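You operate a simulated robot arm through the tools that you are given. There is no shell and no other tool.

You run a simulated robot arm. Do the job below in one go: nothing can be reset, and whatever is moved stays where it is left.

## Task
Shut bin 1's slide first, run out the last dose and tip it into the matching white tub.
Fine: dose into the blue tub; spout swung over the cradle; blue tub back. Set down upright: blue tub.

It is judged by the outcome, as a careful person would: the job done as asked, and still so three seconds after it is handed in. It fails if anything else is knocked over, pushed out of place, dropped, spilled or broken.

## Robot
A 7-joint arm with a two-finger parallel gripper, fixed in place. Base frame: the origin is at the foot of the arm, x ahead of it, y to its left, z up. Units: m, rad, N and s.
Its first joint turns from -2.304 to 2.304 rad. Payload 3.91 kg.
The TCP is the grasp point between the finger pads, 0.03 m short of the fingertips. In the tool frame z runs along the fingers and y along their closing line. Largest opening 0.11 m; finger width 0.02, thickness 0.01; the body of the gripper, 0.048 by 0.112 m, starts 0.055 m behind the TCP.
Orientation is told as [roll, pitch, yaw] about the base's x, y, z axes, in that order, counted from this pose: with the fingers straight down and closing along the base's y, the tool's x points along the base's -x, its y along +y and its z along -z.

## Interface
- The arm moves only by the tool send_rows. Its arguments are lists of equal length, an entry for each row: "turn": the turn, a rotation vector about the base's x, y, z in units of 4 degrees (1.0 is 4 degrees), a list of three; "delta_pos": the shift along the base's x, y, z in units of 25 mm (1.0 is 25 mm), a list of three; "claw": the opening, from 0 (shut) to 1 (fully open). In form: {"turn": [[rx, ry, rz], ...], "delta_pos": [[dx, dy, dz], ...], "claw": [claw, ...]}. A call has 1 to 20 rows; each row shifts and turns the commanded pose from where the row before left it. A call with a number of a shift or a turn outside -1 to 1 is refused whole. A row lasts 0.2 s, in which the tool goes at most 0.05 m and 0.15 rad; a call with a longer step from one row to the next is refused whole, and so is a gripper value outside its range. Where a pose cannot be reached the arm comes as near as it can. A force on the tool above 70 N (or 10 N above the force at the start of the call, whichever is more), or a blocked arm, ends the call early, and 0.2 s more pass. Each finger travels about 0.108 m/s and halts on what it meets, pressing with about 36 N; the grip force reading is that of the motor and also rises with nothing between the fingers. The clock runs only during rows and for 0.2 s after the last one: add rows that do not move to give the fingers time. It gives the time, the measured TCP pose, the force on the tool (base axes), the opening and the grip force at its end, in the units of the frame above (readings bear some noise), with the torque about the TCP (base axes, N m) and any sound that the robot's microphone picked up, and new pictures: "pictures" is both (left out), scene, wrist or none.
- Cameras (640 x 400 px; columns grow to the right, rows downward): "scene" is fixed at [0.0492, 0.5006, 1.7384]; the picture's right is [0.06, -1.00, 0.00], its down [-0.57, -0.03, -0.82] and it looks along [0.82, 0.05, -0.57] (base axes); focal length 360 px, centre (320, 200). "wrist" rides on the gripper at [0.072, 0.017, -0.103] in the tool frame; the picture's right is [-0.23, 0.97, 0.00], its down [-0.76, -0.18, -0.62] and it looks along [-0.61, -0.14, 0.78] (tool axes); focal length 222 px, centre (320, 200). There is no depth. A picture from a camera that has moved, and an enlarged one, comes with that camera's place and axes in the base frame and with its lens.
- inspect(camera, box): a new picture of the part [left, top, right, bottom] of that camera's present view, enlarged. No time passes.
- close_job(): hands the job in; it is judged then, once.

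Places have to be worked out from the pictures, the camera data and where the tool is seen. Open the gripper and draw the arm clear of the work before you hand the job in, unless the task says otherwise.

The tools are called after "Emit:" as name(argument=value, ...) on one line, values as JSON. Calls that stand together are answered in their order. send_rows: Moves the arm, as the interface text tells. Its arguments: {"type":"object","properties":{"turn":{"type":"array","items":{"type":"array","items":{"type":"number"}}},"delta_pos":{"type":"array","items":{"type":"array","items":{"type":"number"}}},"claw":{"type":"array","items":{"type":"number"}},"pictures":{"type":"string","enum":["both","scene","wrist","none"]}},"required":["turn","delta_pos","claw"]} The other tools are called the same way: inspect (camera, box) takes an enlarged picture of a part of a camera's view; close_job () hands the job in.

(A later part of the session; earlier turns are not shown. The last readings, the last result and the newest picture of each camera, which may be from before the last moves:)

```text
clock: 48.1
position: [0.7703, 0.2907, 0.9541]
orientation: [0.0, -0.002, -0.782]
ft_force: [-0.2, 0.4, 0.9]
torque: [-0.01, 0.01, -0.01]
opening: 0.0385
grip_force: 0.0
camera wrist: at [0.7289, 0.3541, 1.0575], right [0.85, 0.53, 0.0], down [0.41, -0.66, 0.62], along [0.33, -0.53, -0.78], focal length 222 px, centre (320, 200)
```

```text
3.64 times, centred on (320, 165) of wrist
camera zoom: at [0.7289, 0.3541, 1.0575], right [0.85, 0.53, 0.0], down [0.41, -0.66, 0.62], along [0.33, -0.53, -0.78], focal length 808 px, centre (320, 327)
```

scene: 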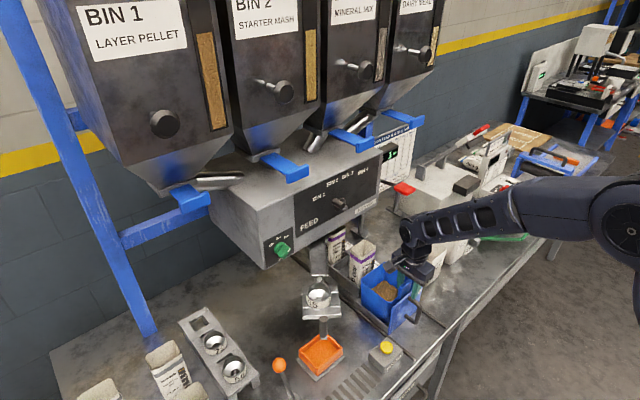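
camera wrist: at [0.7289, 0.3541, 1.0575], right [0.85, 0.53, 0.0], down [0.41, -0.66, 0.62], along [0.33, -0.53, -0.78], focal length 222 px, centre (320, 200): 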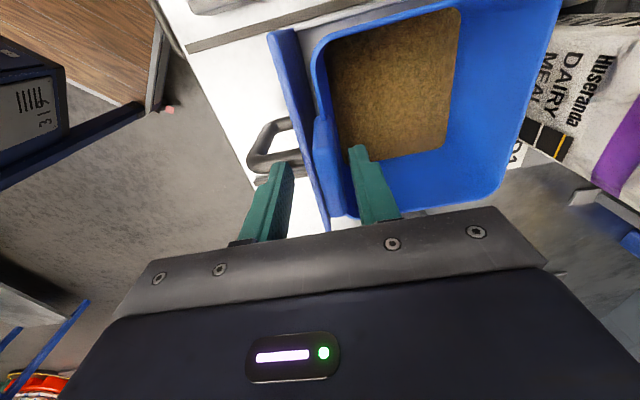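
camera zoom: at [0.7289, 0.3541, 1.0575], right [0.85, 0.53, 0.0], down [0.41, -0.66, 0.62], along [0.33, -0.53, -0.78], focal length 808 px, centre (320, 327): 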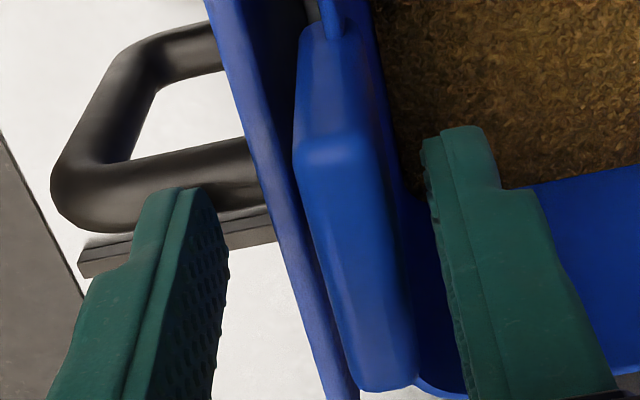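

The gripped width and the upward, outward force fit the front fingertip catching the plate's top edge, so the plate is about 8 mm taller than I thought; the lug top comes out near 0.955. I'll rise 6 mm, shift 4 mm inward to centre on the lug, and close again.

Emit:
send_rows(turn=[[0, 0, 0], [0, 0, 0], [0, 0, 0], [0, 0, 0], [0, 0, 0], [0, 0, 0]], delta_pos=[[0.1, 0.13, 0.26], [0, 0, 0], [0, 0, 0], [0, 0, 0], [0, 0, 0], [0, 0, 0]], claw=[0.35, 0.35, 0, 0, 0, 0])

Emit:
inspect(camera="wrist", box=[260, 110, 380, 220])

Emit:
inspect(camera="scene", box=[370, 230, 450, 310])

```text
clock: 49.5
position: [0.7715, 0.2927, 0.9609]
orientation: [0.002, -0.003, -0.783]
ft_force: [1.5, 0.6, 3.2]
torque: [0.02, -0.07, -0.03]
opening: 0.0118
grip_force: 36.0
camera wrist: at [0.7313, 0.357, 1.0646], right [0.85, 0.53, 0.0], down [0.41, -0.66, 0.62], along [0.33, -0.53, -0.78], focal length 222 px, centre (320, 200)
```

scene: 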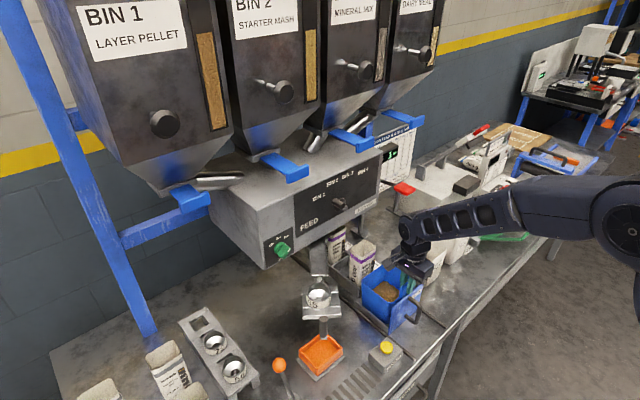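
wrist: 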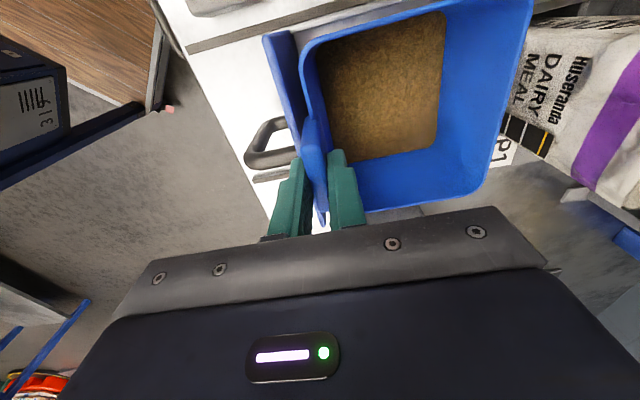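

```text
3.64 times, centred on (320, 165) of wrist
camera zoom: at [0.7313, 0.357, 1.0646], right [0.85, 0.53, 0.0], down [0.41, -0.66, 0.62], along [0.33, -0.53, -0.78], focal length 808 px, centre (320, 327)
```

zoom: 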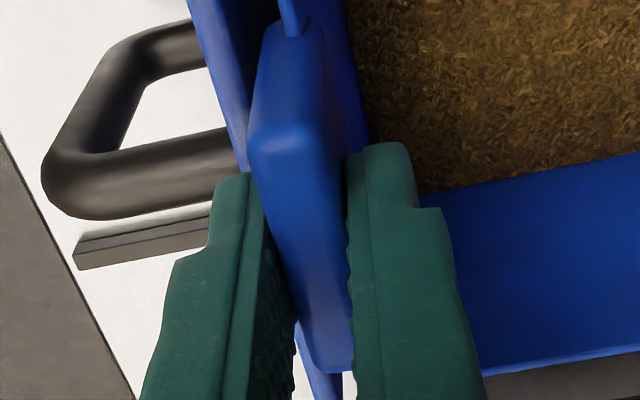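

```text
5.00 times, centred on (410, 270) of scene
camera zoom: at [0.0492, 0.5006, 1.7384], right [0.06, -1.0, 0.0], down [-0.57, -0.03, -0.82], along [0.82, 0.05, -0.57], focal length 1800 px, centre (-130, -150)
```

zoom: 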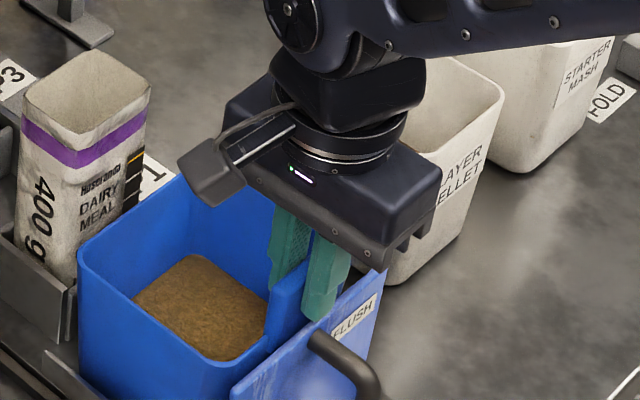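

The grip is clean now: 11.8 mm on the lug with negligible side force. I'll lift slowly a few centimetres and check that the tub comes up level.

Emit:
send_rows(turn=[[0, 0, 0], [0, 0, 0], [0, 0, 0], [0, 0, 0], [0, 0, 0], [0, 0, 0], [0, 0, 0]], delta_pos=[[0, 0, 0.1], [0, 0, 0.2], [0, 0, 0.3], [0, 0, 0.3], [0, 0, 0.3], [0, 0, 0.3], [0, 0, 0]], claw=[0, 0, 0, 0, 0, 0, 0])

Emit:
inspect(camera="scene", box=[350, 220, 450, 330])

```text
clock: 51.1
position: [0.7721, 0.2951, 0.997]
orientation: [0.0, -0.003, -0.78]
ft_force: [0.0, 0.6, -3.1]
torque: [-0.14, 0.12, 0.03]
opening: 0.0121
grip_force: 36.1
camera wrist: at [0.7318, 0.3576, 1.1015], right [0.85, 0.53, 0.0], down [0.41, -0.66, 0.62], along [0.33, -0.53, -0.78], focal length 222 px, centre (320, 200)
```

scene: 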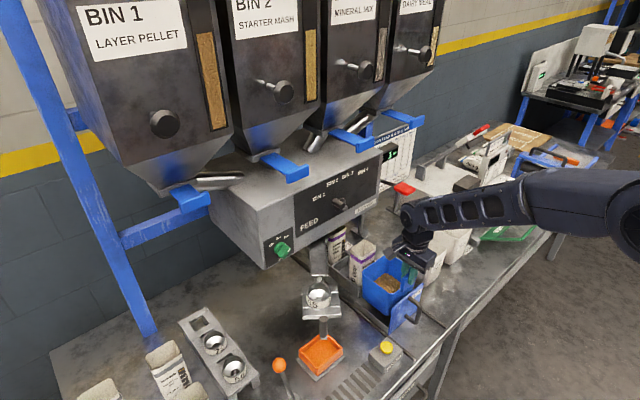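
wrist: 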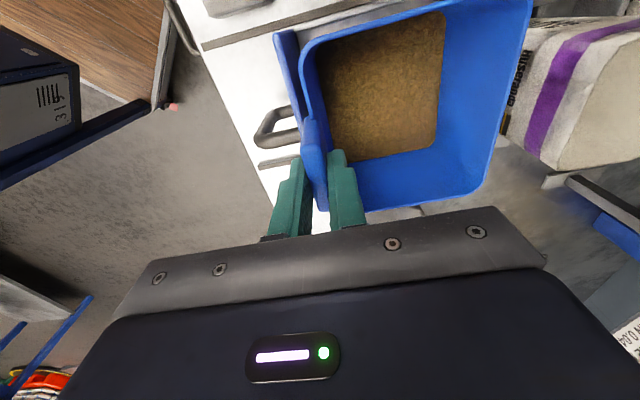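

```text
3.64 times, centred on (400, 275) of scene
camera zoom: at [0.0492, 0.5006, 1.7384], right [0.06, -1.0, 0.0], down [-0.57, -0.03, -0.82], along [0.82, 0.05, -0.57], focal length 1309 px, centre (29, -73)
```

zoom: 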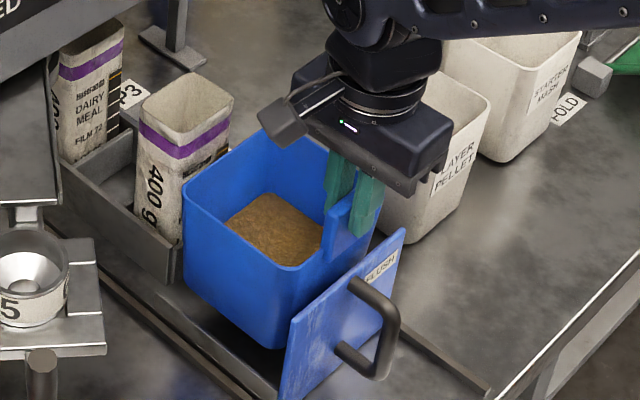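

The tub lifted level, weighing about 0.32 kg, with the grip firm. I'll raise it clear of the drawer plate, draw it back toward the arm away from the red paddle, and start yawing so the lug ends up on the far side. Then it can be poured over the opposite lip into the LAYER PELLET tub, which I place at (0.961, 0.197), rim ≈0.93.

Emit:
send_rows(turn=[[0, 0, 0], [0, 0, 0], [0, 0, 0], [0, 0, 0], [0, 0, 0], [0, 0, 0], [0, 0, 0], [0, 0, 0], [0, 0, 0], [0, 0, 0.5], [0, 0, 1], [0, 0, 1], [0, 0, 1], [0, 0, 1], [0, 0, 1], [0, 0, 1], [0, 0, 1], [0, 0, 1], [0, 0, 1], [0, 0, 1]], delta_pos=[[0, 0, 0.5], [0, 0, 0.9], [0, 0, 0.9], [0, 0, 0.9], [0, 0, 0.9], [0, 0, 0.7], [-0.5, -0.5, 0], [-0.6, -0.6, 0], [-0.6, -0.6, 0], [-0.6, -0.6, 0], [0, 0, 0.3], [0, 0, 0.3], [0, 0, 0.3], [0, 0, 0.3], [0, 0, 0.3], [0, 0, 0.3], [0, 0, 0.3], [0, 0, 0.3], [0, 0, 0.3], [0, 0, 0.3]], claw=[0, 0, 0, 0, 0, 0, 0, 0, 0, 0, 0, 0, 0, 0, 0, 0, 0, 0, 0, 0])

```text
clock: 55.3
position: [0.7124, 0.2388, 1.1934]
orientation: [-0.001, -0.003, -0.047]
ft_force: [-0.5, -0.5, -2.9]
torque: [-0.15, 0.0, 0.01]
opening: 0.0119
grip_force: 36.3
camera wrist: at [0.6413, 0.2579, 1.2973], right [0.27, 0.96, 0.0], down [0.75, -0.21, 0.62], along [0.6, -0.17, -0.78], focal length 222 px, centre (320, 200)
```

scene: 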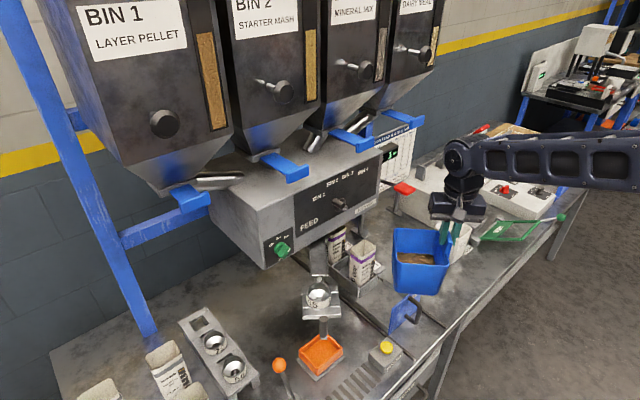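
wrist: 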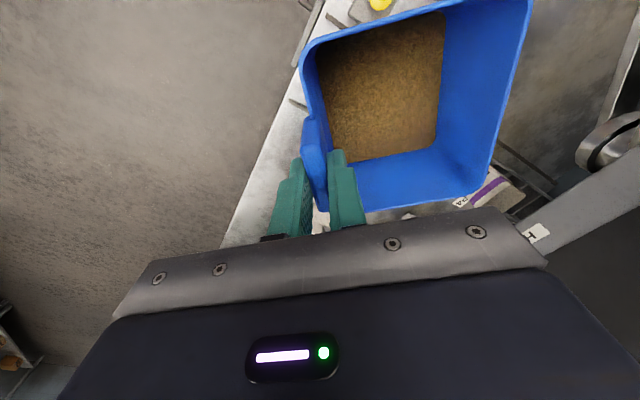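

The tub is steady and level. I'll keep yawing toward ψ=90°, moving slowly toward the near side of the layer pellet tub.

Emit:
send_rows(turn=[[0, 0, 1], [0, 0, 1], [0, 0, 1], [0, 0, 1], [0, 0, 1], [0, 0, 1], [0, 0, 1], [0, 0, 1], [0, 0, 1], [0, 0, 1], [0, 0, 1], [0, 0, 1], [0, 0, 1], [0, 0, 1], [0, 0, 1], [0, 0, 1], [0, 0, 1], [0, 0, 1], [0, 0, 1], [0, 0, 1]], delta_pos=[[0.175, -0.085, 0.04], [0.175, -0.085, 0.04], [0.175, -0.085, 0.04], [0.175, -0.085, 0.04], [0.175, -0.085, 0.04], [0.175, -0.085, 0.04], [0.175, -0.085, 0.04], [0.175, -0.085, 0.04], [0.175, -0.085, 0.04], [0.175, -0.085, 0.04], [0.175, -0.085, 0.04], [0.175, -0.085, 0.04], [0.175, -0.085, 0.04], [0.175, -0.085, 0.04], [0.175, -0.085, 0.04], [0.175, -0.085, 0.04], [0.175, -0.085, 0.04], [0.175, -0.085, 0.04], [0.175, -0.085, 0.04], [0.175, -0.085, 0.04]], claw=[0, 0, 0, 0, 0, 0, 0, 0, 0, 0, 0, 0, 0, 0, 0, 0, 0, 0, 0, 0])

Emit:
inspect(camera="scene", box=[380, 190, 500, 310])

Emit:
inspect(camera="wrist", box=[0, 0, 320, 200])

```text
clock: 59.5
position: [0.8012, 0.1949, 1.2142]
orientation: [0.002, -0.001, 1.35]
ft_force: [-0.7, -0.2, -3.2]
torque: [-0.02, -0.15, 0.02]
opening: 0.0118
grip_force: 36.1
camera wrist: at [0.7687, 0.1276, 1.3165], right [-0.9, 0.44, 0.0], down [0.34, 0.7, 0.62], along [0.27, 0.56, -0.78], focal length 222 px, centre (320, 200)
```

scene: 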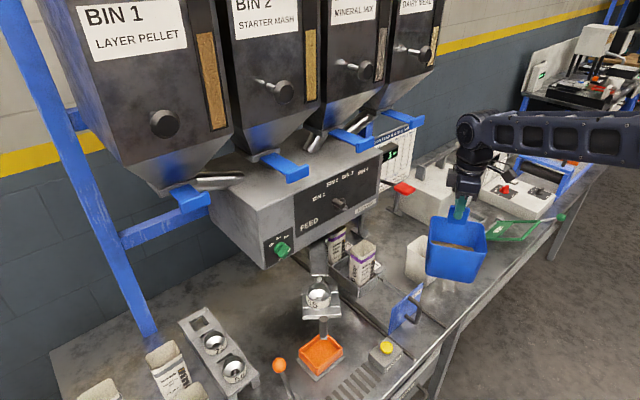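
wrist: 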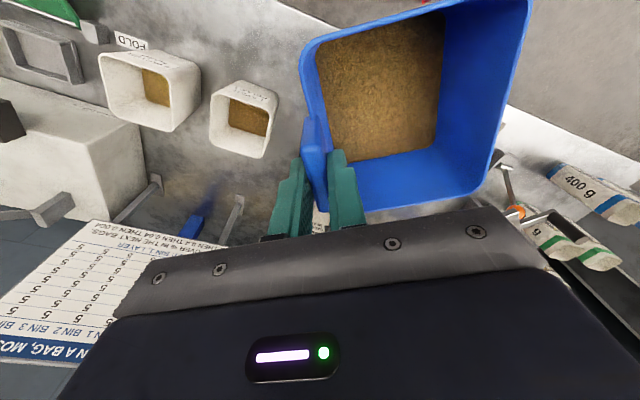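

```text
3.33 times, centred on (440, 250) of scene
camera zoom: at [0.0492, 0.5006, 1.7384], right [0.06, -1.0, 0.0], down [-0.57, -0.03, -0.82], along [0.82, 0.05, -0.57], focal length 1200 px, centre (-80, 33)
```

zoom: 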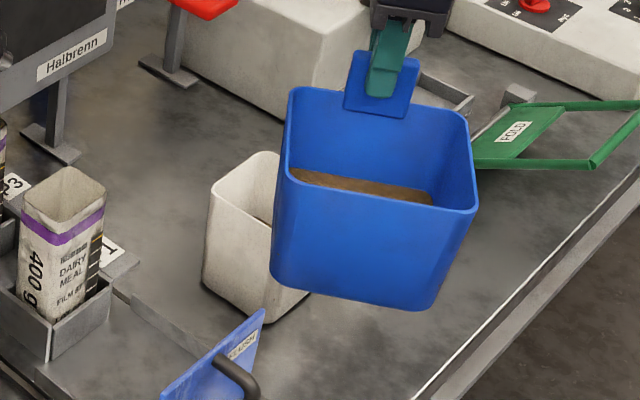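

```text
2.00 times, centred on (160, 100) of wrist
camera zoom: at [0.7687, 0.1276, 1.3165], right [-0.9, 0.44, 0.0], down [0.34, 0.7, 0.62], along [0.27, 0.56, -0.78], focal length 444 px, centre (640, 400)
```

zoom: 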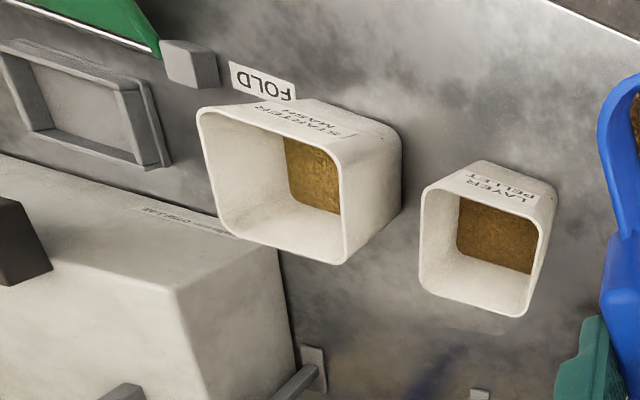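

From this view the layer pellet tub's opening is centred at about (0.958, 0.195), rim ≈0.93, roughly 0.11 m across. I'll finish the yaw to 90° and begin tilting so the feed collects toward one corner of the lip. I'll go to about 40° first, which is well before anything can pour.

Emit:
send_rows(turn=[[0, 0, 1], [0, 0, 1], [0, 0, 1], [0, 0, 0.16], [0.4226, -0.9063, 0], [0.4226, -0.9063, 0], [0.4226, -0.9063, 0], [0.4226, -0.9063, 0], [0.4226, -0.9063, 0], [0.4226, -0.9063, 0], [0.4226, -0.9063, 0], [0.4226, -0.9063, 0], [0.4226, -0.9063, 0], [0.4226, -0.9063, 0]], delta_pos=[[0.4, 0.017, -0.05], [0.4, 0.017, -0.05], [0.4, 0.017, -0.05], [0.4, 0.017, -0.05], [0.4, 0.017, -0.05], [0.4, 0.017, -0.05], [0.4, 0.017, -0.05], [0.4, 0.017, -0.05], [0.4, 0.017, -0.05], [0.4, 0.017, -0.05], [0.4, 0.017, -0.05], [0.4, 0.017, -0.05], [0.4, 0.017, -0.05], [0.4, 0.017, -0.05]], claw=[0, 0, 0, 0, 0, 0, 0, 0, 0, 0, 0, 0, 0, 0])

Emit:
inspect(camera="scene", box=[380, 170, 520, 310])

```text
clock: 62.5
position: [0.9424, 0.2011, 1.1961]
orientation: [-0.651, -0.277, 1.664]
ft_force: [0.1, 0.4, -3.7]
torque: [-0.09, 0.04, 0.02]
opening: 0.0118
grip_force: 36.0
camera wrist: at [0.8739, 0.1049, 1.2449], right [-0.81, 0.31, -0.51], down [-0.29, 0.54, 0.79], along [0.52, 0.78, -0.35], focal length 222 px, centre (320, 200)
```

scene: 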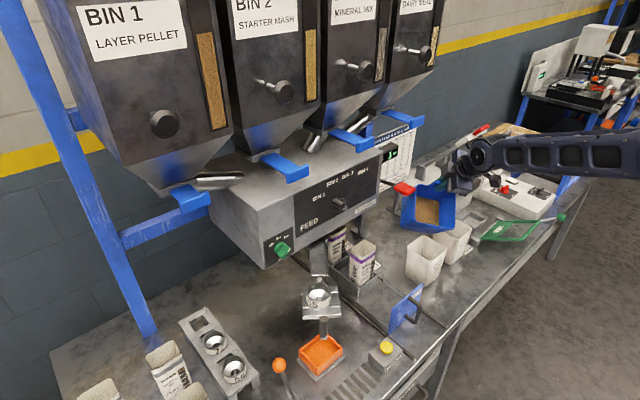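
wrist: 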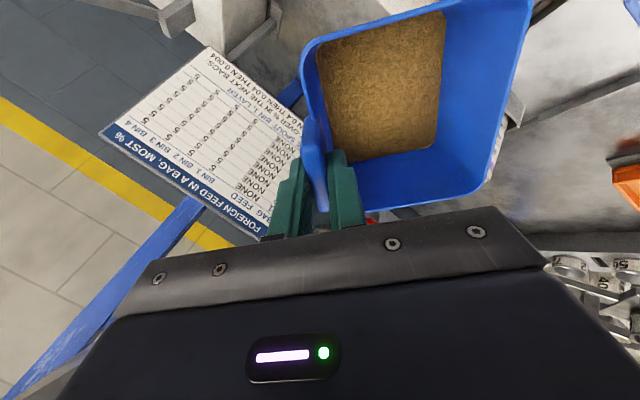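

```text
2.86 times, centred on (450, 240) of scene
camera zoom: at [0.0492, 0.5006, 1.7384], right [0.06, -1.0, 0.0], down [-0.57, -0.03, -0.82], along [0.82, 0.05, -0.57], focal length 1028 px, centre (-51, 86)
```

zoom: 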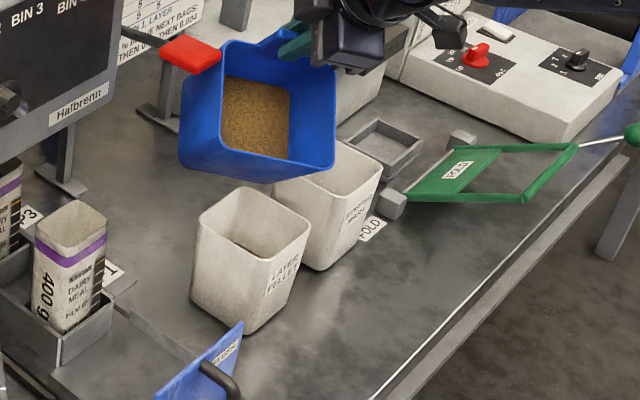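

The tilt is going well but the tub's left rim is near the red paddle, so I'll shift 15 mm away from it. Then I'll tilt on to about 70°, bringing the lip corner over the centre of the white tub.

Emit:
send_rows(turn=[[0, 0, 0], [0.4226, -0.9063, 0], [0.4226, -0.9063, 0], [0.4226, -0.9063, 0], [0.4226, -0.9063, 0], [0.4226, -0.9063, 0], [0.352, -0.755, 0], [0.352, -0.755, 0], [0.352, -0.755, 0]], delta_pos=[[0, -0.6, 0], [0.397, 0, -0.28], [0.397, 0, -0.28], [0.397, 0, -0.28], [0.397, 0, -0.28], [0.397, 0, -0.28], [-0.27, 0.03, -0.24], [-0.27, 0.03, -0.24], [-0.27, 0.03, -0.24]], claw=[0, 0, 0, 0, 0, 0, 0, 0, 0])

Emit:
inspect(camera="scene", box=[380, 170, 520, 310])

```text
clock: 64.5
position: [0.971, 0.1872, 1.1446]
orientation: [-1.191, -0.412, 1.85]
ft_force: [0.6, -0.2, -3.5]
torque: [-0.17, 0.19, 0.0]
opening: 0.0119
grip_force: 36.1
camera wrist: at [0.8939, 0.0876, 1.1355], right [-0.5, 0.45, -0.74], down [-0.64, 0.38, 0.67], along [0.58, 0.81, 0.1], focal length 222 px, centre (320, 200)
```

scene: 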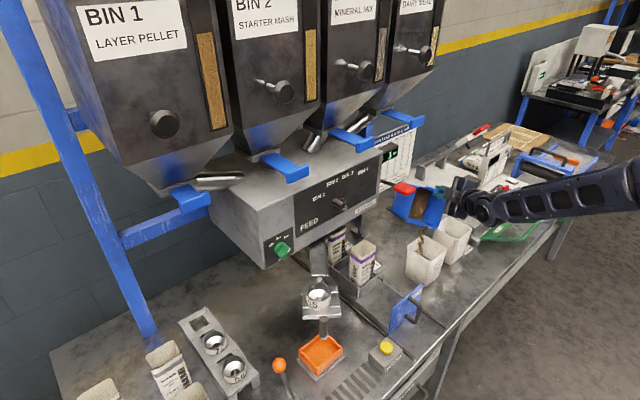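
wrist: 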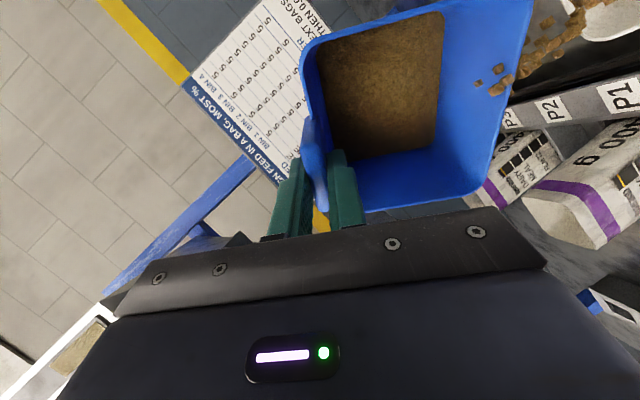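

```text
2.86 times, centred on (450, 240) of scene
camera zoom: at [0.0492, 0.5006, 1.7384], right [0.06, -1.0, 0.0], down [-0.57, -0.03, -0.82], along [0.82, 0.05, -0.57], focal length 1028 px, centre (-51, 86)
```

zoom: 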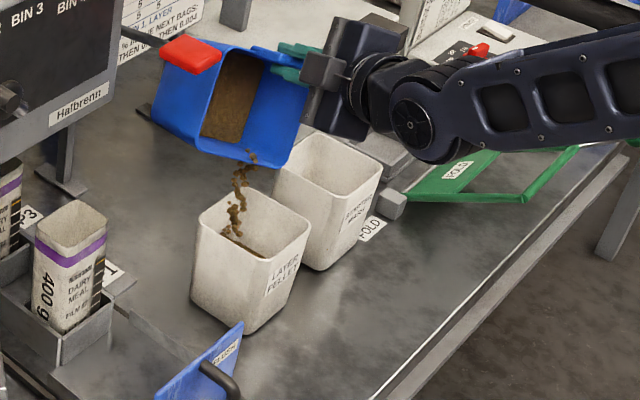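

Feed is already pouring in a narrow stream and landing inside the layer pellet tub, slightly to the arm side of centre. I'll nudge 10 mm outward and hold, letting most of it run out at this angle.

Emit:
send_rows(turn=[[0, 0, 0], [0, 0, 0], [0, 0, 0], [0, 0, 0], [0, 0, 0]], delta_pos=[[0.3, 0, 0], [0.1, 0, 0], [0, 0, 0], [0, 0, 0], [0, 0, 0]], claw=[0, 0, 0, 0, 0])

Emit:
inspect(camera="scene", box=[400, 170, 490, 270])

```text
clock: 65.7
position: [0.9822, 0.1879, 1.1438]
orientation: [-1.19, -0.412, 1.85]
ft_force: [-0.6, -0.6, -2.1]
torque: [-0.12, 0.19, -0.01]
opening: 0.0117
grip_force: 35.9
camera wrist: at [0.9043, 0.0869, 1.1357], right [-0.51, 0.45, -0.74], down [-0.64, 0.38, 0.67], along [0.58, 0.81, 0.1], focal length 222 px, centre (320, 200)
```

scene: 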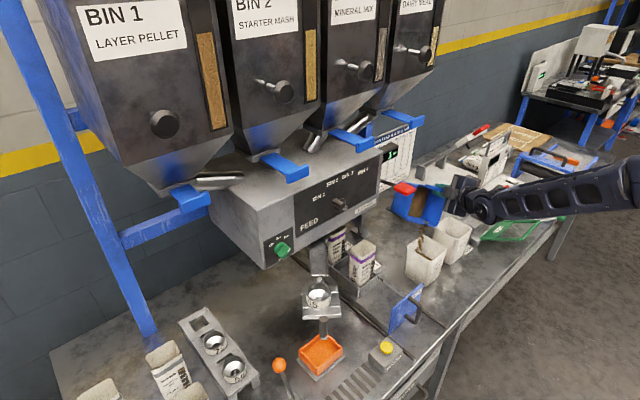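
wrist: 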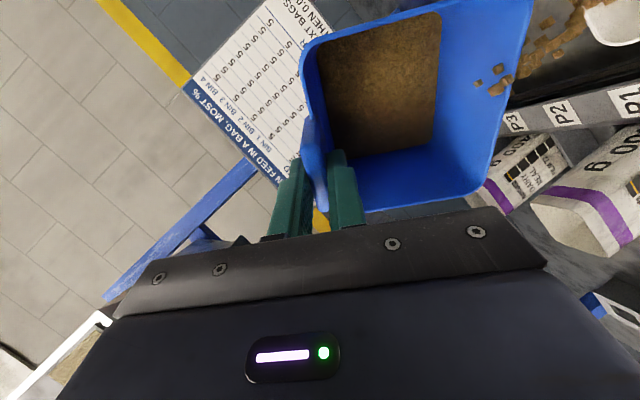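

```text
4.00 times, centred on (445, 220) of scene
camera zoom: at [0.0492, 0.5006, 1.7384], right [0.06, -1.0, 0.0], down [-0.57, -0.03, -0.82], along [0.82, 0.05, -0.57], focal length 1440 px, centre (-180, 120)
```

zoom: 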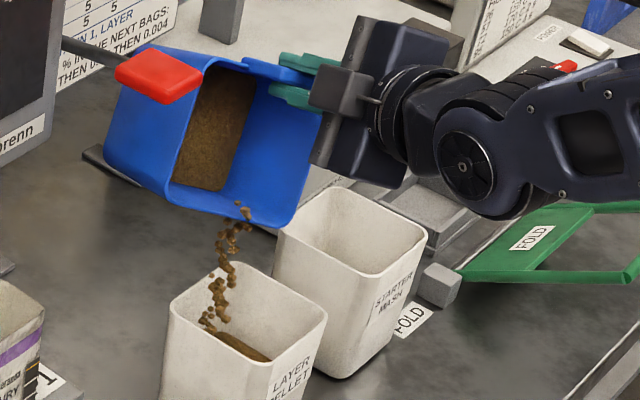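

Weight has dropped to about 2.1 N and the stream is inside, but lands ~2 cm toward +y of the opening's centre. I'll shift 18 mm toward −y and keep pouring.

Emit:
send_rows(turn=[[0, 0, 0], [0, 0, 0], [0, 0, 0], [0, 0, 0], [0, 0, 0], [0, 0, 0]], delta_pos=[[0, -0.25, 0], [0, -0.25, 0], [0, -0.22, 0], [0, 0, 0], [0, 0, 0], [0, 0, 0]], claw=[0, 0, 0, 0, 0, 0])

Emit:
inspect(camera="scene", box=[400, 170, 490, 270])

```text
clock: 67.1
position: [0.9817, 0.1698, 1.1437]
orientation: [-1.191, -0.412, 1.85]
ft_force: [0.1, -0.4, -1.9]
torque: [-0.12, 0.17, 0.01]
opening: 0.0118
grip_force: 36.6
camera wrist: at [0.9036, 0.0691, 1.135], right [-0.51, 0.45, -0.74], down [-0.64, 0.38, 0.67], along [0.58, 0.81, 0.1], focal length 222 px, centre (320, 200)
```

scene: 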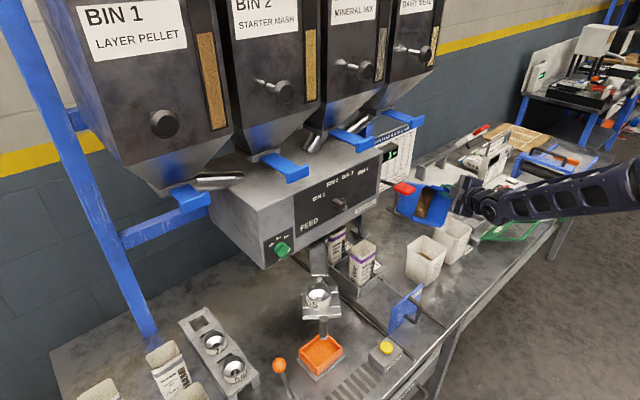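
wrist: 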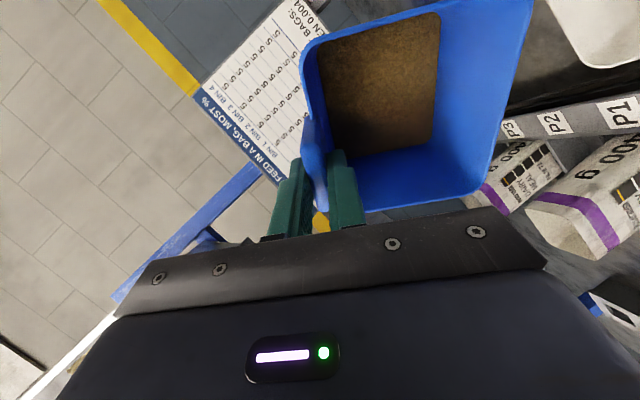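

```text
4.00 times, centred on (445, 220) of scene
camera zoom: at [0.0492, 0.5006, 1.7384], right [0.06, -1.0, 0.0], down [-0.57, -0.03, -0.82], along [0.82, 0.05, -0.57], focal length 1440 px, centre (-180, 120)
```

zoom: 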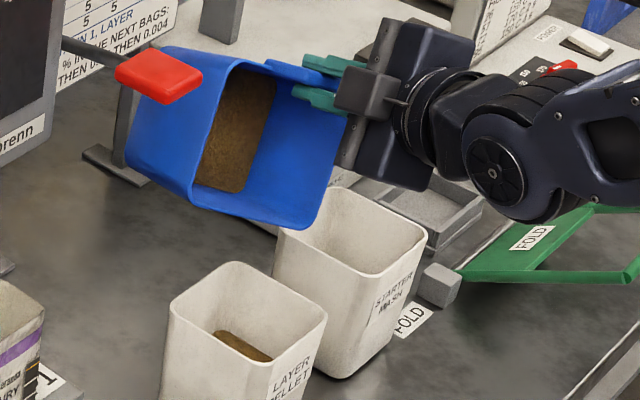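

The flow paused at this tilt with feed still left in the tub. I'll tilt another 10°, tracking the lip over the white tub's centre.

Emit:
send_rows(turn=[[0.264, -0.566, 0], [0.264, -0.566, 0], [0.264, -0.566, 0], [0.264, -0.566, 0], [0, 0, 0]], delta_pos=[[-0.203, -0.095, -0.177], [-0.203, -0.095, -0.177], [-0.203, -0.095, -0.177], [-0.203, -0.095, -0.177], [0, 0, 0]], claw=[0, 0, 0, 0, 0])

Emit:
inspect(camera="scene", box=[400, 170, 490, 270])

```text
clock: 68.3
position: [0.9599, 0.1604, 1.1257]
orientation: [-1.379, -0.431, 1.929]
ft_force: [0.3, 0.6, -1.1]
torque: [-0.13, 0.12, 0.01]
opening: 0.0118
grip_force: 36.2
camera wrist: at [0.885, 0.0614, 1.0982], right [-0.39, 0.5, -0.77], down [-0.74, 0.33, 0.58], along [0.55, 0.8, 0.25], focal length 222 px, centre (320, 200)
```

scene: 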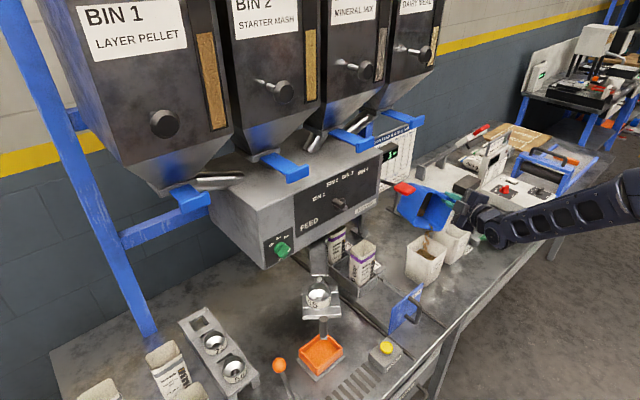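
wrist: 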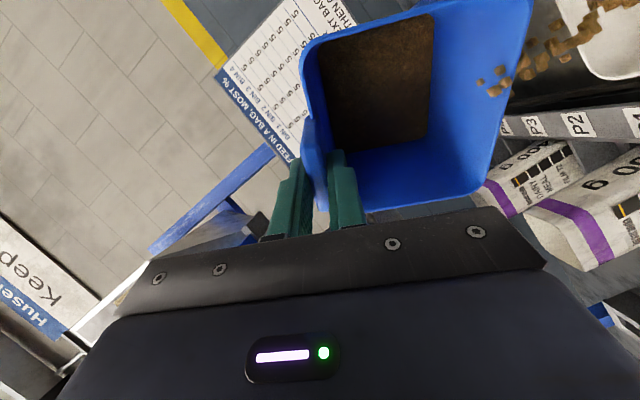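

```text
4.00 times, centred on (445, 220) of scene
camera zoom: at [0.0492, 0.5006, 1.7384], right [0.06, -1.0, 0.0], down [-0.57, -0.03, -0.82], along [0.82, 0.05, -0.57], focal length 1440 px, centre (-180, 120)
```

zoom: 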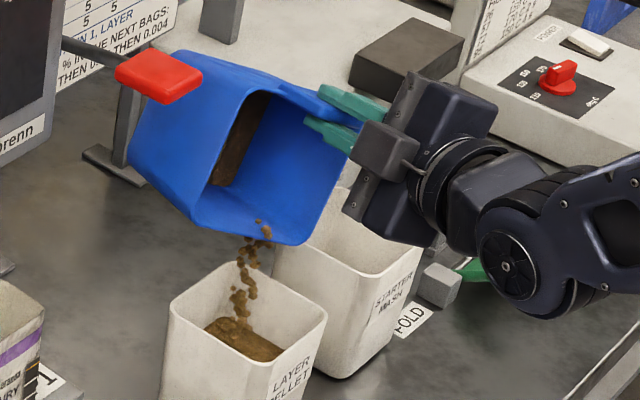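

The stream now lands at the centre, with the load down to about 1.1 N. I'll hold briefly, then tilt to 90° and 100° the same way.

Emit:
send_rows(turn=[[0, 0, 0], [0, 0, 0], [0.264, -0.566, 0], [0.264, -0.566, 0], [0.264, -0.566, 0], [0.264, -0.566, 0], [0, 0, 0], [0, 0, 0]], delta_pos=[[0, 0, 0], [0, 0, 0], [-0.19, -0.09, -0.18], [-0.19, -0.09, -0.18], [-0.19, -0.09, -0.18], [-0.19, -0.09, -0.18], [0, 0, 0], [0, 0, 0]], claw=[0, 0, 0, 0, 0, 0, 0, 0])

Emit:
inspect(camera="scene", box=[400, 170, 490, 270])

```text
clock: 70.1
position: [0.9418, 0.1519, 1.1073]
orientation: [-1.572, -0.438, 2.008]
ft_force: [-0.5, 0.0, -1.8]
torque: [-0.11, 0.09, 0.02]
opening: 0.0114
grip_force: 35.9
camera wrist: at [0.8721, 0.0548, 1.0615], right [-0.26, 0.56, -0.79], down [-0.83, 0.29, 0.48], along [0.5, 0.77, 0.39], focal length 222 px, centre (320, 200)
```

scene: 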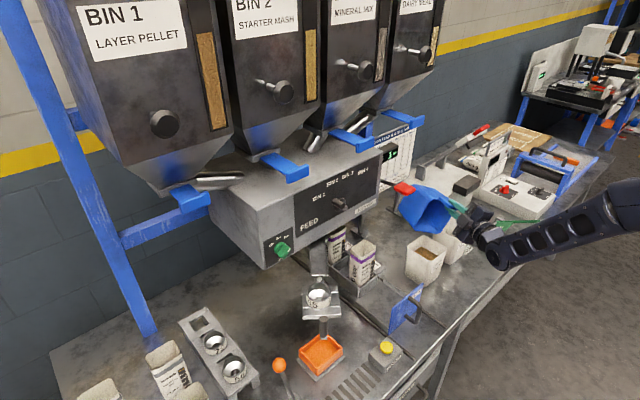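
wrist: 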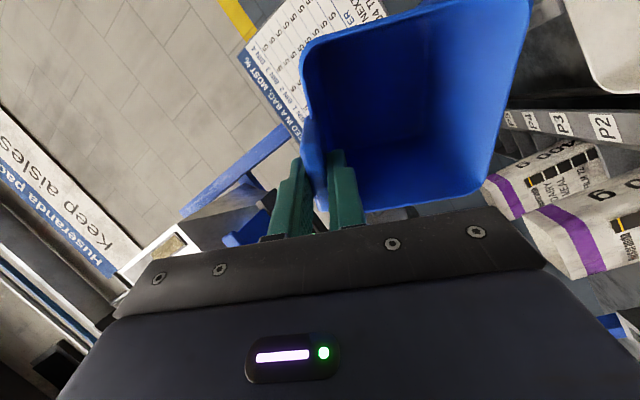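

```text
4.00 times, centred on (445, 220) of scene
camera zoom: at [0.0492, 0.5006, 1.7384], right [0.06, -1.0, 0.0], down [-0.57, -0.03, -0.82], along [0.82, 0.05, -0.57], focal length 1440 px, centre (-180, 120)
```

zoom: 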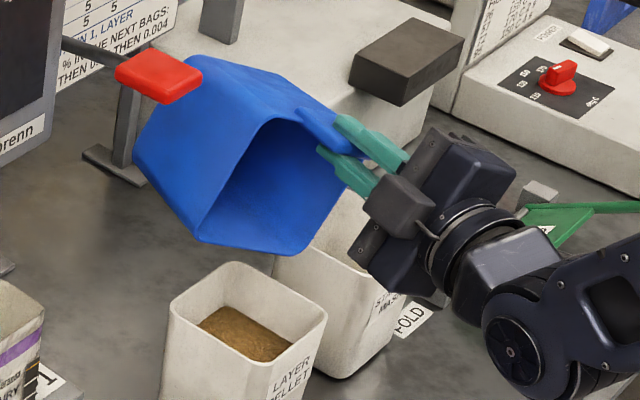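

The tub's interior looks empty at 90°. I'll check it closely.

Emit:
inspect(camera="wrist", box=[290, 0, 540, 220])

Emit:
inspect(camera="scene", box=[370, 200, 490, 330])

```text
1.82 times, centred on (415, 110) of wrist
camera zoom: at [0.8721, 0.0548, 1.0615], right [-0.26, 0.56, -0.79], down [-0.83, 0.29, 0.48], along [0.5, 0.77, 0.39], focal length 404 px, centre (147, 364)
```

zoom: 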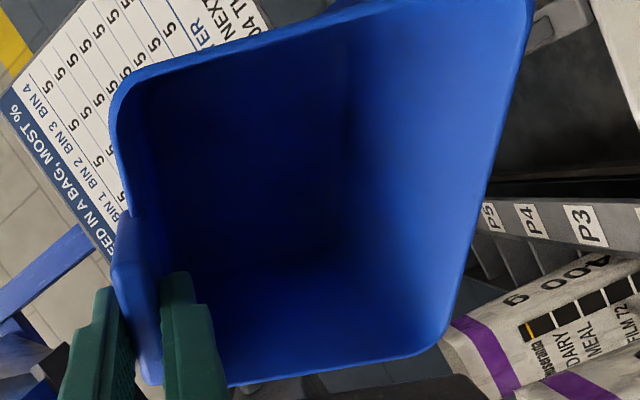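

```text
3.08 times, centred on (430, 265) of scene
camera zoom: at [0.0492, 0.5006, 1.7384], right [0.06, -1.0, 0.0], down [-0.57, -0.03, -0.82], along [0.82, 0.05, -0.57], focal length 1108 px, centre (-18, 0)
```

zoom: 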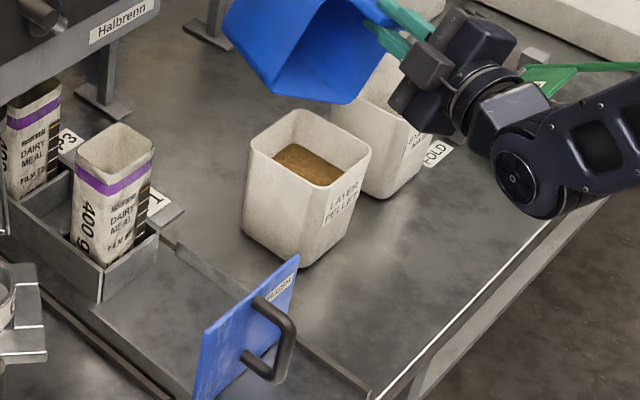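

The tub looks empty, all the feed is in the layer pellet tub and nothing has spilled. I'll tip slightly further for any last crumbs, then begin tilting back while rising.

Emit:
send_rows(turn=[[0.4226, -0.9063, 0], [0.4226, -0.9063, 0], [0, 0, 0], [0, 0, 0], [-0.4226, 0.9063, 0], [-0.4226, 0.9063, 0], [-0.4226, 0.9063, 0], [-0.4226, 0.9063, 0], [-0.4226, 0.9063, 0], [-0.4226, 0.9063, 0], [-0.4226, 0.9063, 0], [-0.4226, 0.9063, 0], [-0.4226, 0.9063, 0], [-0.4226, 0.9063, 0], [-0.4226, 0.9063, 0], [-0.4226, 0.9063, 0]], delta_pos=[[-0.28, -0.13, -0.1], [-0.28, -0.13, -0.1], [0, 0, 0], [0, 0, 0], [0.1, 0.07, 0.4], [0.1, 0.07, 0.4], [0, 0.066, 0.4], [0, 0.066, 0.4], [-0.1, 0.066, 0.4], [-0.2, 0.066, 0.4], [-0.245, 0.066, 0.4], [-0.245, 0.066, 0.4], [-0.245, 0.066, 0.4], [-0.245, 0.066, 0.4], [-0.245, 0.066, 0.4], [-0.245, 0.066, 0.2]], claw=[0, 0, 0, 0, 0, 0, 0, 0, 0, 0, 0, 0, 0, 0, 0, 0])

Emit:
inspect(camera="scene", box=[370, 160, 510, 310])

```text
clock: 73.5
position: [0.8901, 0.1647, 1.218]
orientation: [-0.822, -0.334, 1.712]
ft_force: [-0.3, -0.7, -1.6]
torque: [-0.01, 0.03, 0.0]
opening: 0.0114
grip_force: 36.1
camera wrist: at [0.8158, 0.0666, 1.2496], right [-0.72, 0.35, -0.6], down [-0.41, 0.49, 0.77], along [0.56, 0.8, -0.21], focal length 222 px, centre (320, 200)
```

scene: 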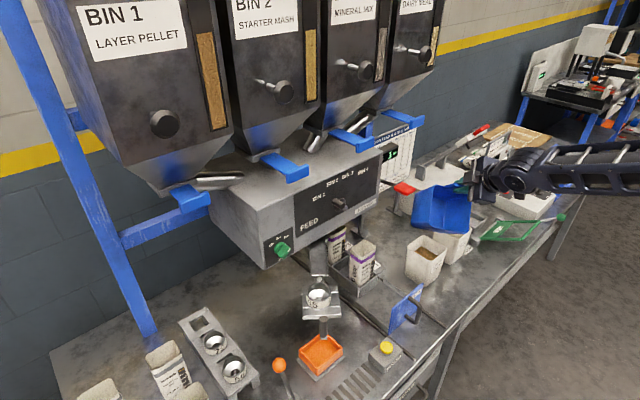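
wrist: 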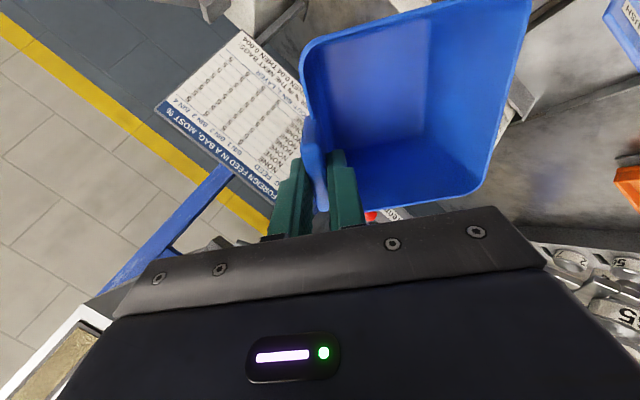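

```text
2.67 times, centred on (440, 235) of scene
camera zoom: at [0.0492, 0.5006, 1.7384], right [0.06, -1.0, 0.0], down [-0.57, -0.03, -0.82], along [0.82, 0.05, -0.57], focal length 960 px, centre (0, 107)
```

zoom: 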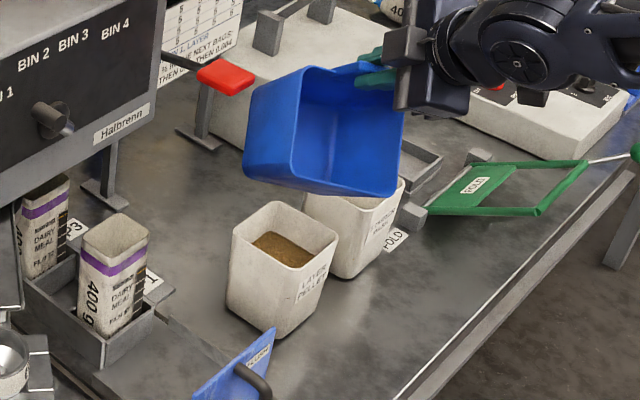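

The tub is clean and empty, and nothing has been knocked. I'll finish levelling it and start yawing back toward the drawer orientation.

Emit:
send_rows(turn=[[-0.4226, 0.9063, 0], [-0.4226, 0.9063, 0], [-0.4226, 0.9063, 0], [-0.4226, 0.9063, 0], [-0.4226, 0.9063, 0], [-0.4226, 0.9063, 0], [-0.4226, 0.9063, 0], [-0.4226, 0.9063, 0], [-0.4226, 0.9063, 0], [-0.4226, 0.9063, 0], [-0.4226, 0.9063, 0], [-0.4226, 0.9063, 0], [-0.2113, 0.4532, 0], [0, 0, -1], [0, 0, -1], [0, 0, -1], [0, 0, -1], [0, 0, -1], [0, 0, -1], [0, 0, -1]], delta_pos=[[-0.18, 0.06, 0], [-0.18, 0.06, 0], [-0.18, 0.06, 0], [-0.18, 0.06, 0], [-0.18, 0.06, 0], [-0.18, 0.06, 0], [-0.18, 0.06, 0], [-0.18, 0.06, 0], [-0.18, 0.06, 0], [-0.18, 0.06, 0], [-0.18, 0.06, 0], [-0.18, 0.06, 0], [-0.18, 0.06, 0], [-0.18, 0.06, 0], [-0.18, 0.06, 0], [-0.18, 0.06, 0], [-0.18, 0.06, 0], [-0.18, 0.06, 0], [-0.18, 0.06, 0], [-0.18, 0.06, 0]], claw=[0, 0, 0, 0, 0, 0, 0, 0, 0, 0, 0, 0, 0, 0, 0, 0, 0, 0, 0, 0], pictures="scene")

```text
clock: 77.7
position: [0.7996, 0.1934, 1.2191]
orientation: [0.0, -0.001, 1.077]
ft_force: [0.8, -0.1, -1.2]
torque: [-0.05, -0.08, -0.03]
opening: 0.0114
grip_force: 35.8
```

scene: 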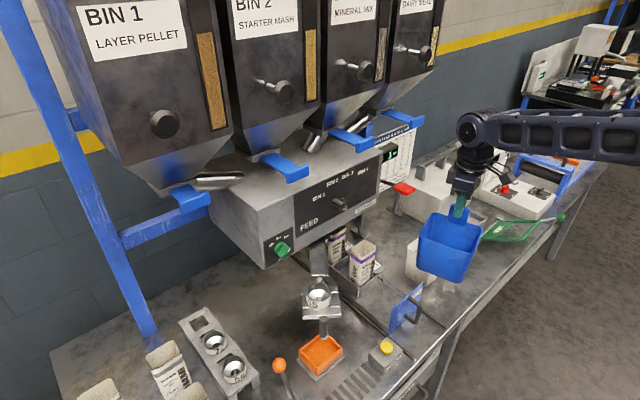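

The tub is level again. I'll continue yawing back while moving to the standoff in front of the drawer.

Emit:
send_rows(turn=[[0, 0, -1], [0, 0, -1], [0, 0, -1], [0, 0, -1], [0, 0, -1], [0, 0, -1], [0, 0, -1], [0, 0, -1], [0, 0, -1], [0, 0, -1], [0, 0, -1], [0, 0, -1], [0, 0, -1], [0, 0, -1], [0, 0, -1], [0, 0, -1], [0, 0, -1], [0, 0, -1], [0, 0, -1], [0, 0, -1]], delta_pos=[[-0.174, 0.091, -0.04], [-0.174, 0.091, -0.04], [-0.174, 0.091, -0.04], [-0.174, 0.091, -0.04], [-0.174, 0.091, -0.04], [-0.174, 0.091, -0.04], [-0.174, 0.091, -0.04], [-0.174, 0.091, -0.04], [-0.174, 0.091, -0.04], [-0.174, 0.091, -0.04], [-0.174, 0.091, -0.04], [-0.174, 0.091, -0.04], [-0.174, 0.091, -0.04], [-0.174, 0.091, -0.04], [-0.174, 0.091, -0.04], [-0.174, 0.091, -0.04], [-0.174, 0.091, -0.04], [-0.174, 0.091, -0.04], [-0.174, 0.091, -0.04], [-0.174, 0.091, -0.04]], claw=[0, 0, 0, 0, 0, 0, 0, 0, 0, 0, 0, 0, 0, 0, 0, 0, 0, 0, 0, 0], pictures="scene")

```text
clock: 81.9
position: [0.7124, 0.242, 1.1989]
orientation: [0.001, -0.001, -0.317]
ft_force: [0.2, -0.2, -1.5]
torque: [-0.08, 0.01, -0.01]
opening: 0.0116
grip_force: 35.9
```

scene: 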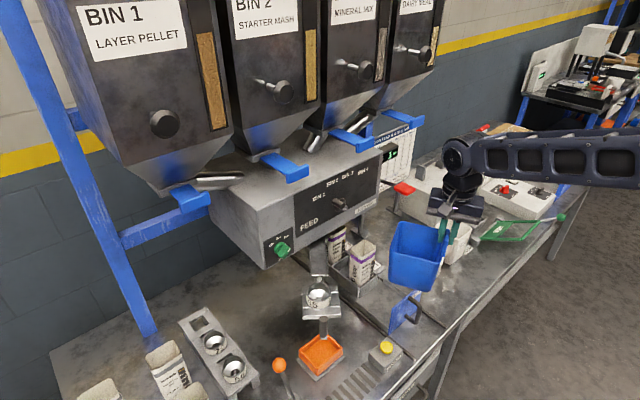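

The tub is nearly in line with its slot. I'll finish the yaw, lower a bit to stay under the paddle, move in over the drawer and check alignment.

Emit:
send_rows(turn=[[0, 0, -1], [0, 0, -1], [0, 0, -1], [0, 0, -1], [0, 0, -1], [0, 0, -1], [0, 0, -0.66], [0, 0, 0], [0, 0, 0], [0, 0, 0], [0, 0, 0], [0, 0, 0]], delta_pos=[[0, 0, -0.38], [0, 0, -0.38], [0, 0, -0.38], [0, 0, -0.38], [0, 0, -0.38], [0, 0, -0.38], [0, 0, -0.38], [0.6, 0.54, 0], [0.6, 0.54, 0], [0.6, 0.54, 0], [0.6, 0.54, 0], [0, 0, 0]], claw=[0, 0, 0, 0, 0, 0, 0, 0, 0, 0, 0, 0])

Emit:
inspect(camera="scene", box=[340, 200, 450, 330])

Emit:
inspect(camera="wrist", box=[240, 0, 560, 240])

```text
clock: 84.5
position: [0.772, 0.2955, 1.1316]
orientation: [0.002, -0.003, -0.783]
ft_force: [-0.8, 0.2, -1.6]
torque: [-0.02, 0.02, 0.01]
opening: 0.0114
grip_force: 35.8
camera wrist: at [0.7322, 0.3584, 1.2351], right [0.85, 0.53, 0.0], down [0.41, -0.66, 0.62], along [0.33, -0.53, -0.78], focal length 222 px, centre (320, 200)
```

scene: 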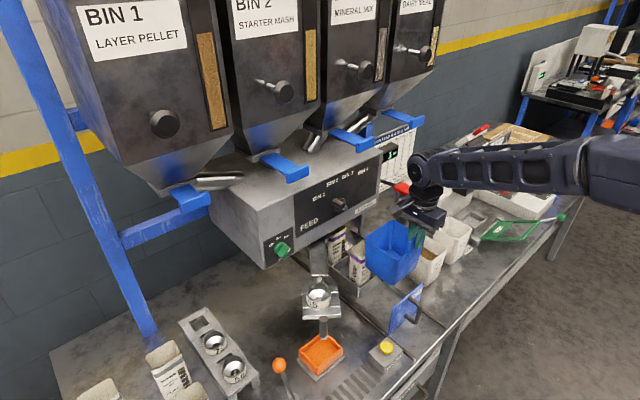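
wrist: 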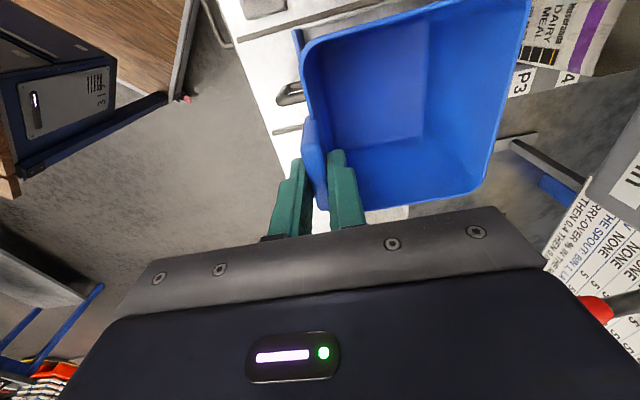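

```text
3.08 times, centred on (395, 265) of scene
camera zoom: at [0.0492, 0.5006, 1.7384], right [0.06, -1.0, 0.0], down [-0.57, -0.03, -0.82], along [0.82, 0.05, -0.57], focal length 1108 px, centre (89, 0)
```

zoom: 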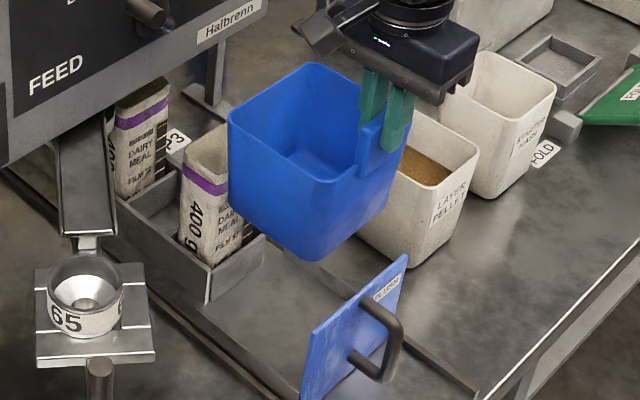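

```text
1.67 times, centred on (400, 120) of wrist
camera zoom: at [0.7322, 0.3584, 1.2351], right [0.85, 0.53, 0.0], down [0.41, -0.66, 0.62], along [0.33, -0.53, -0.78], focal length 370 px, centre (187, 333)
```

zoom: 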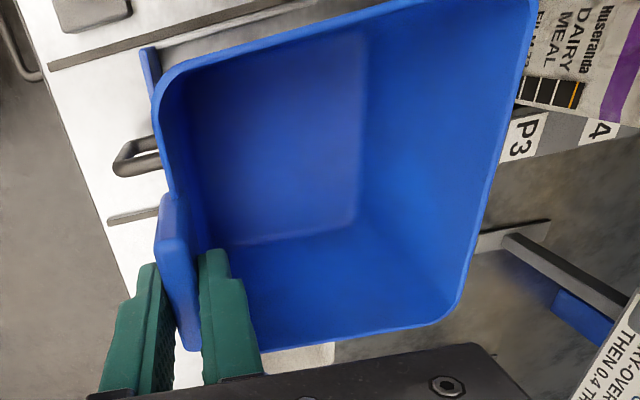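

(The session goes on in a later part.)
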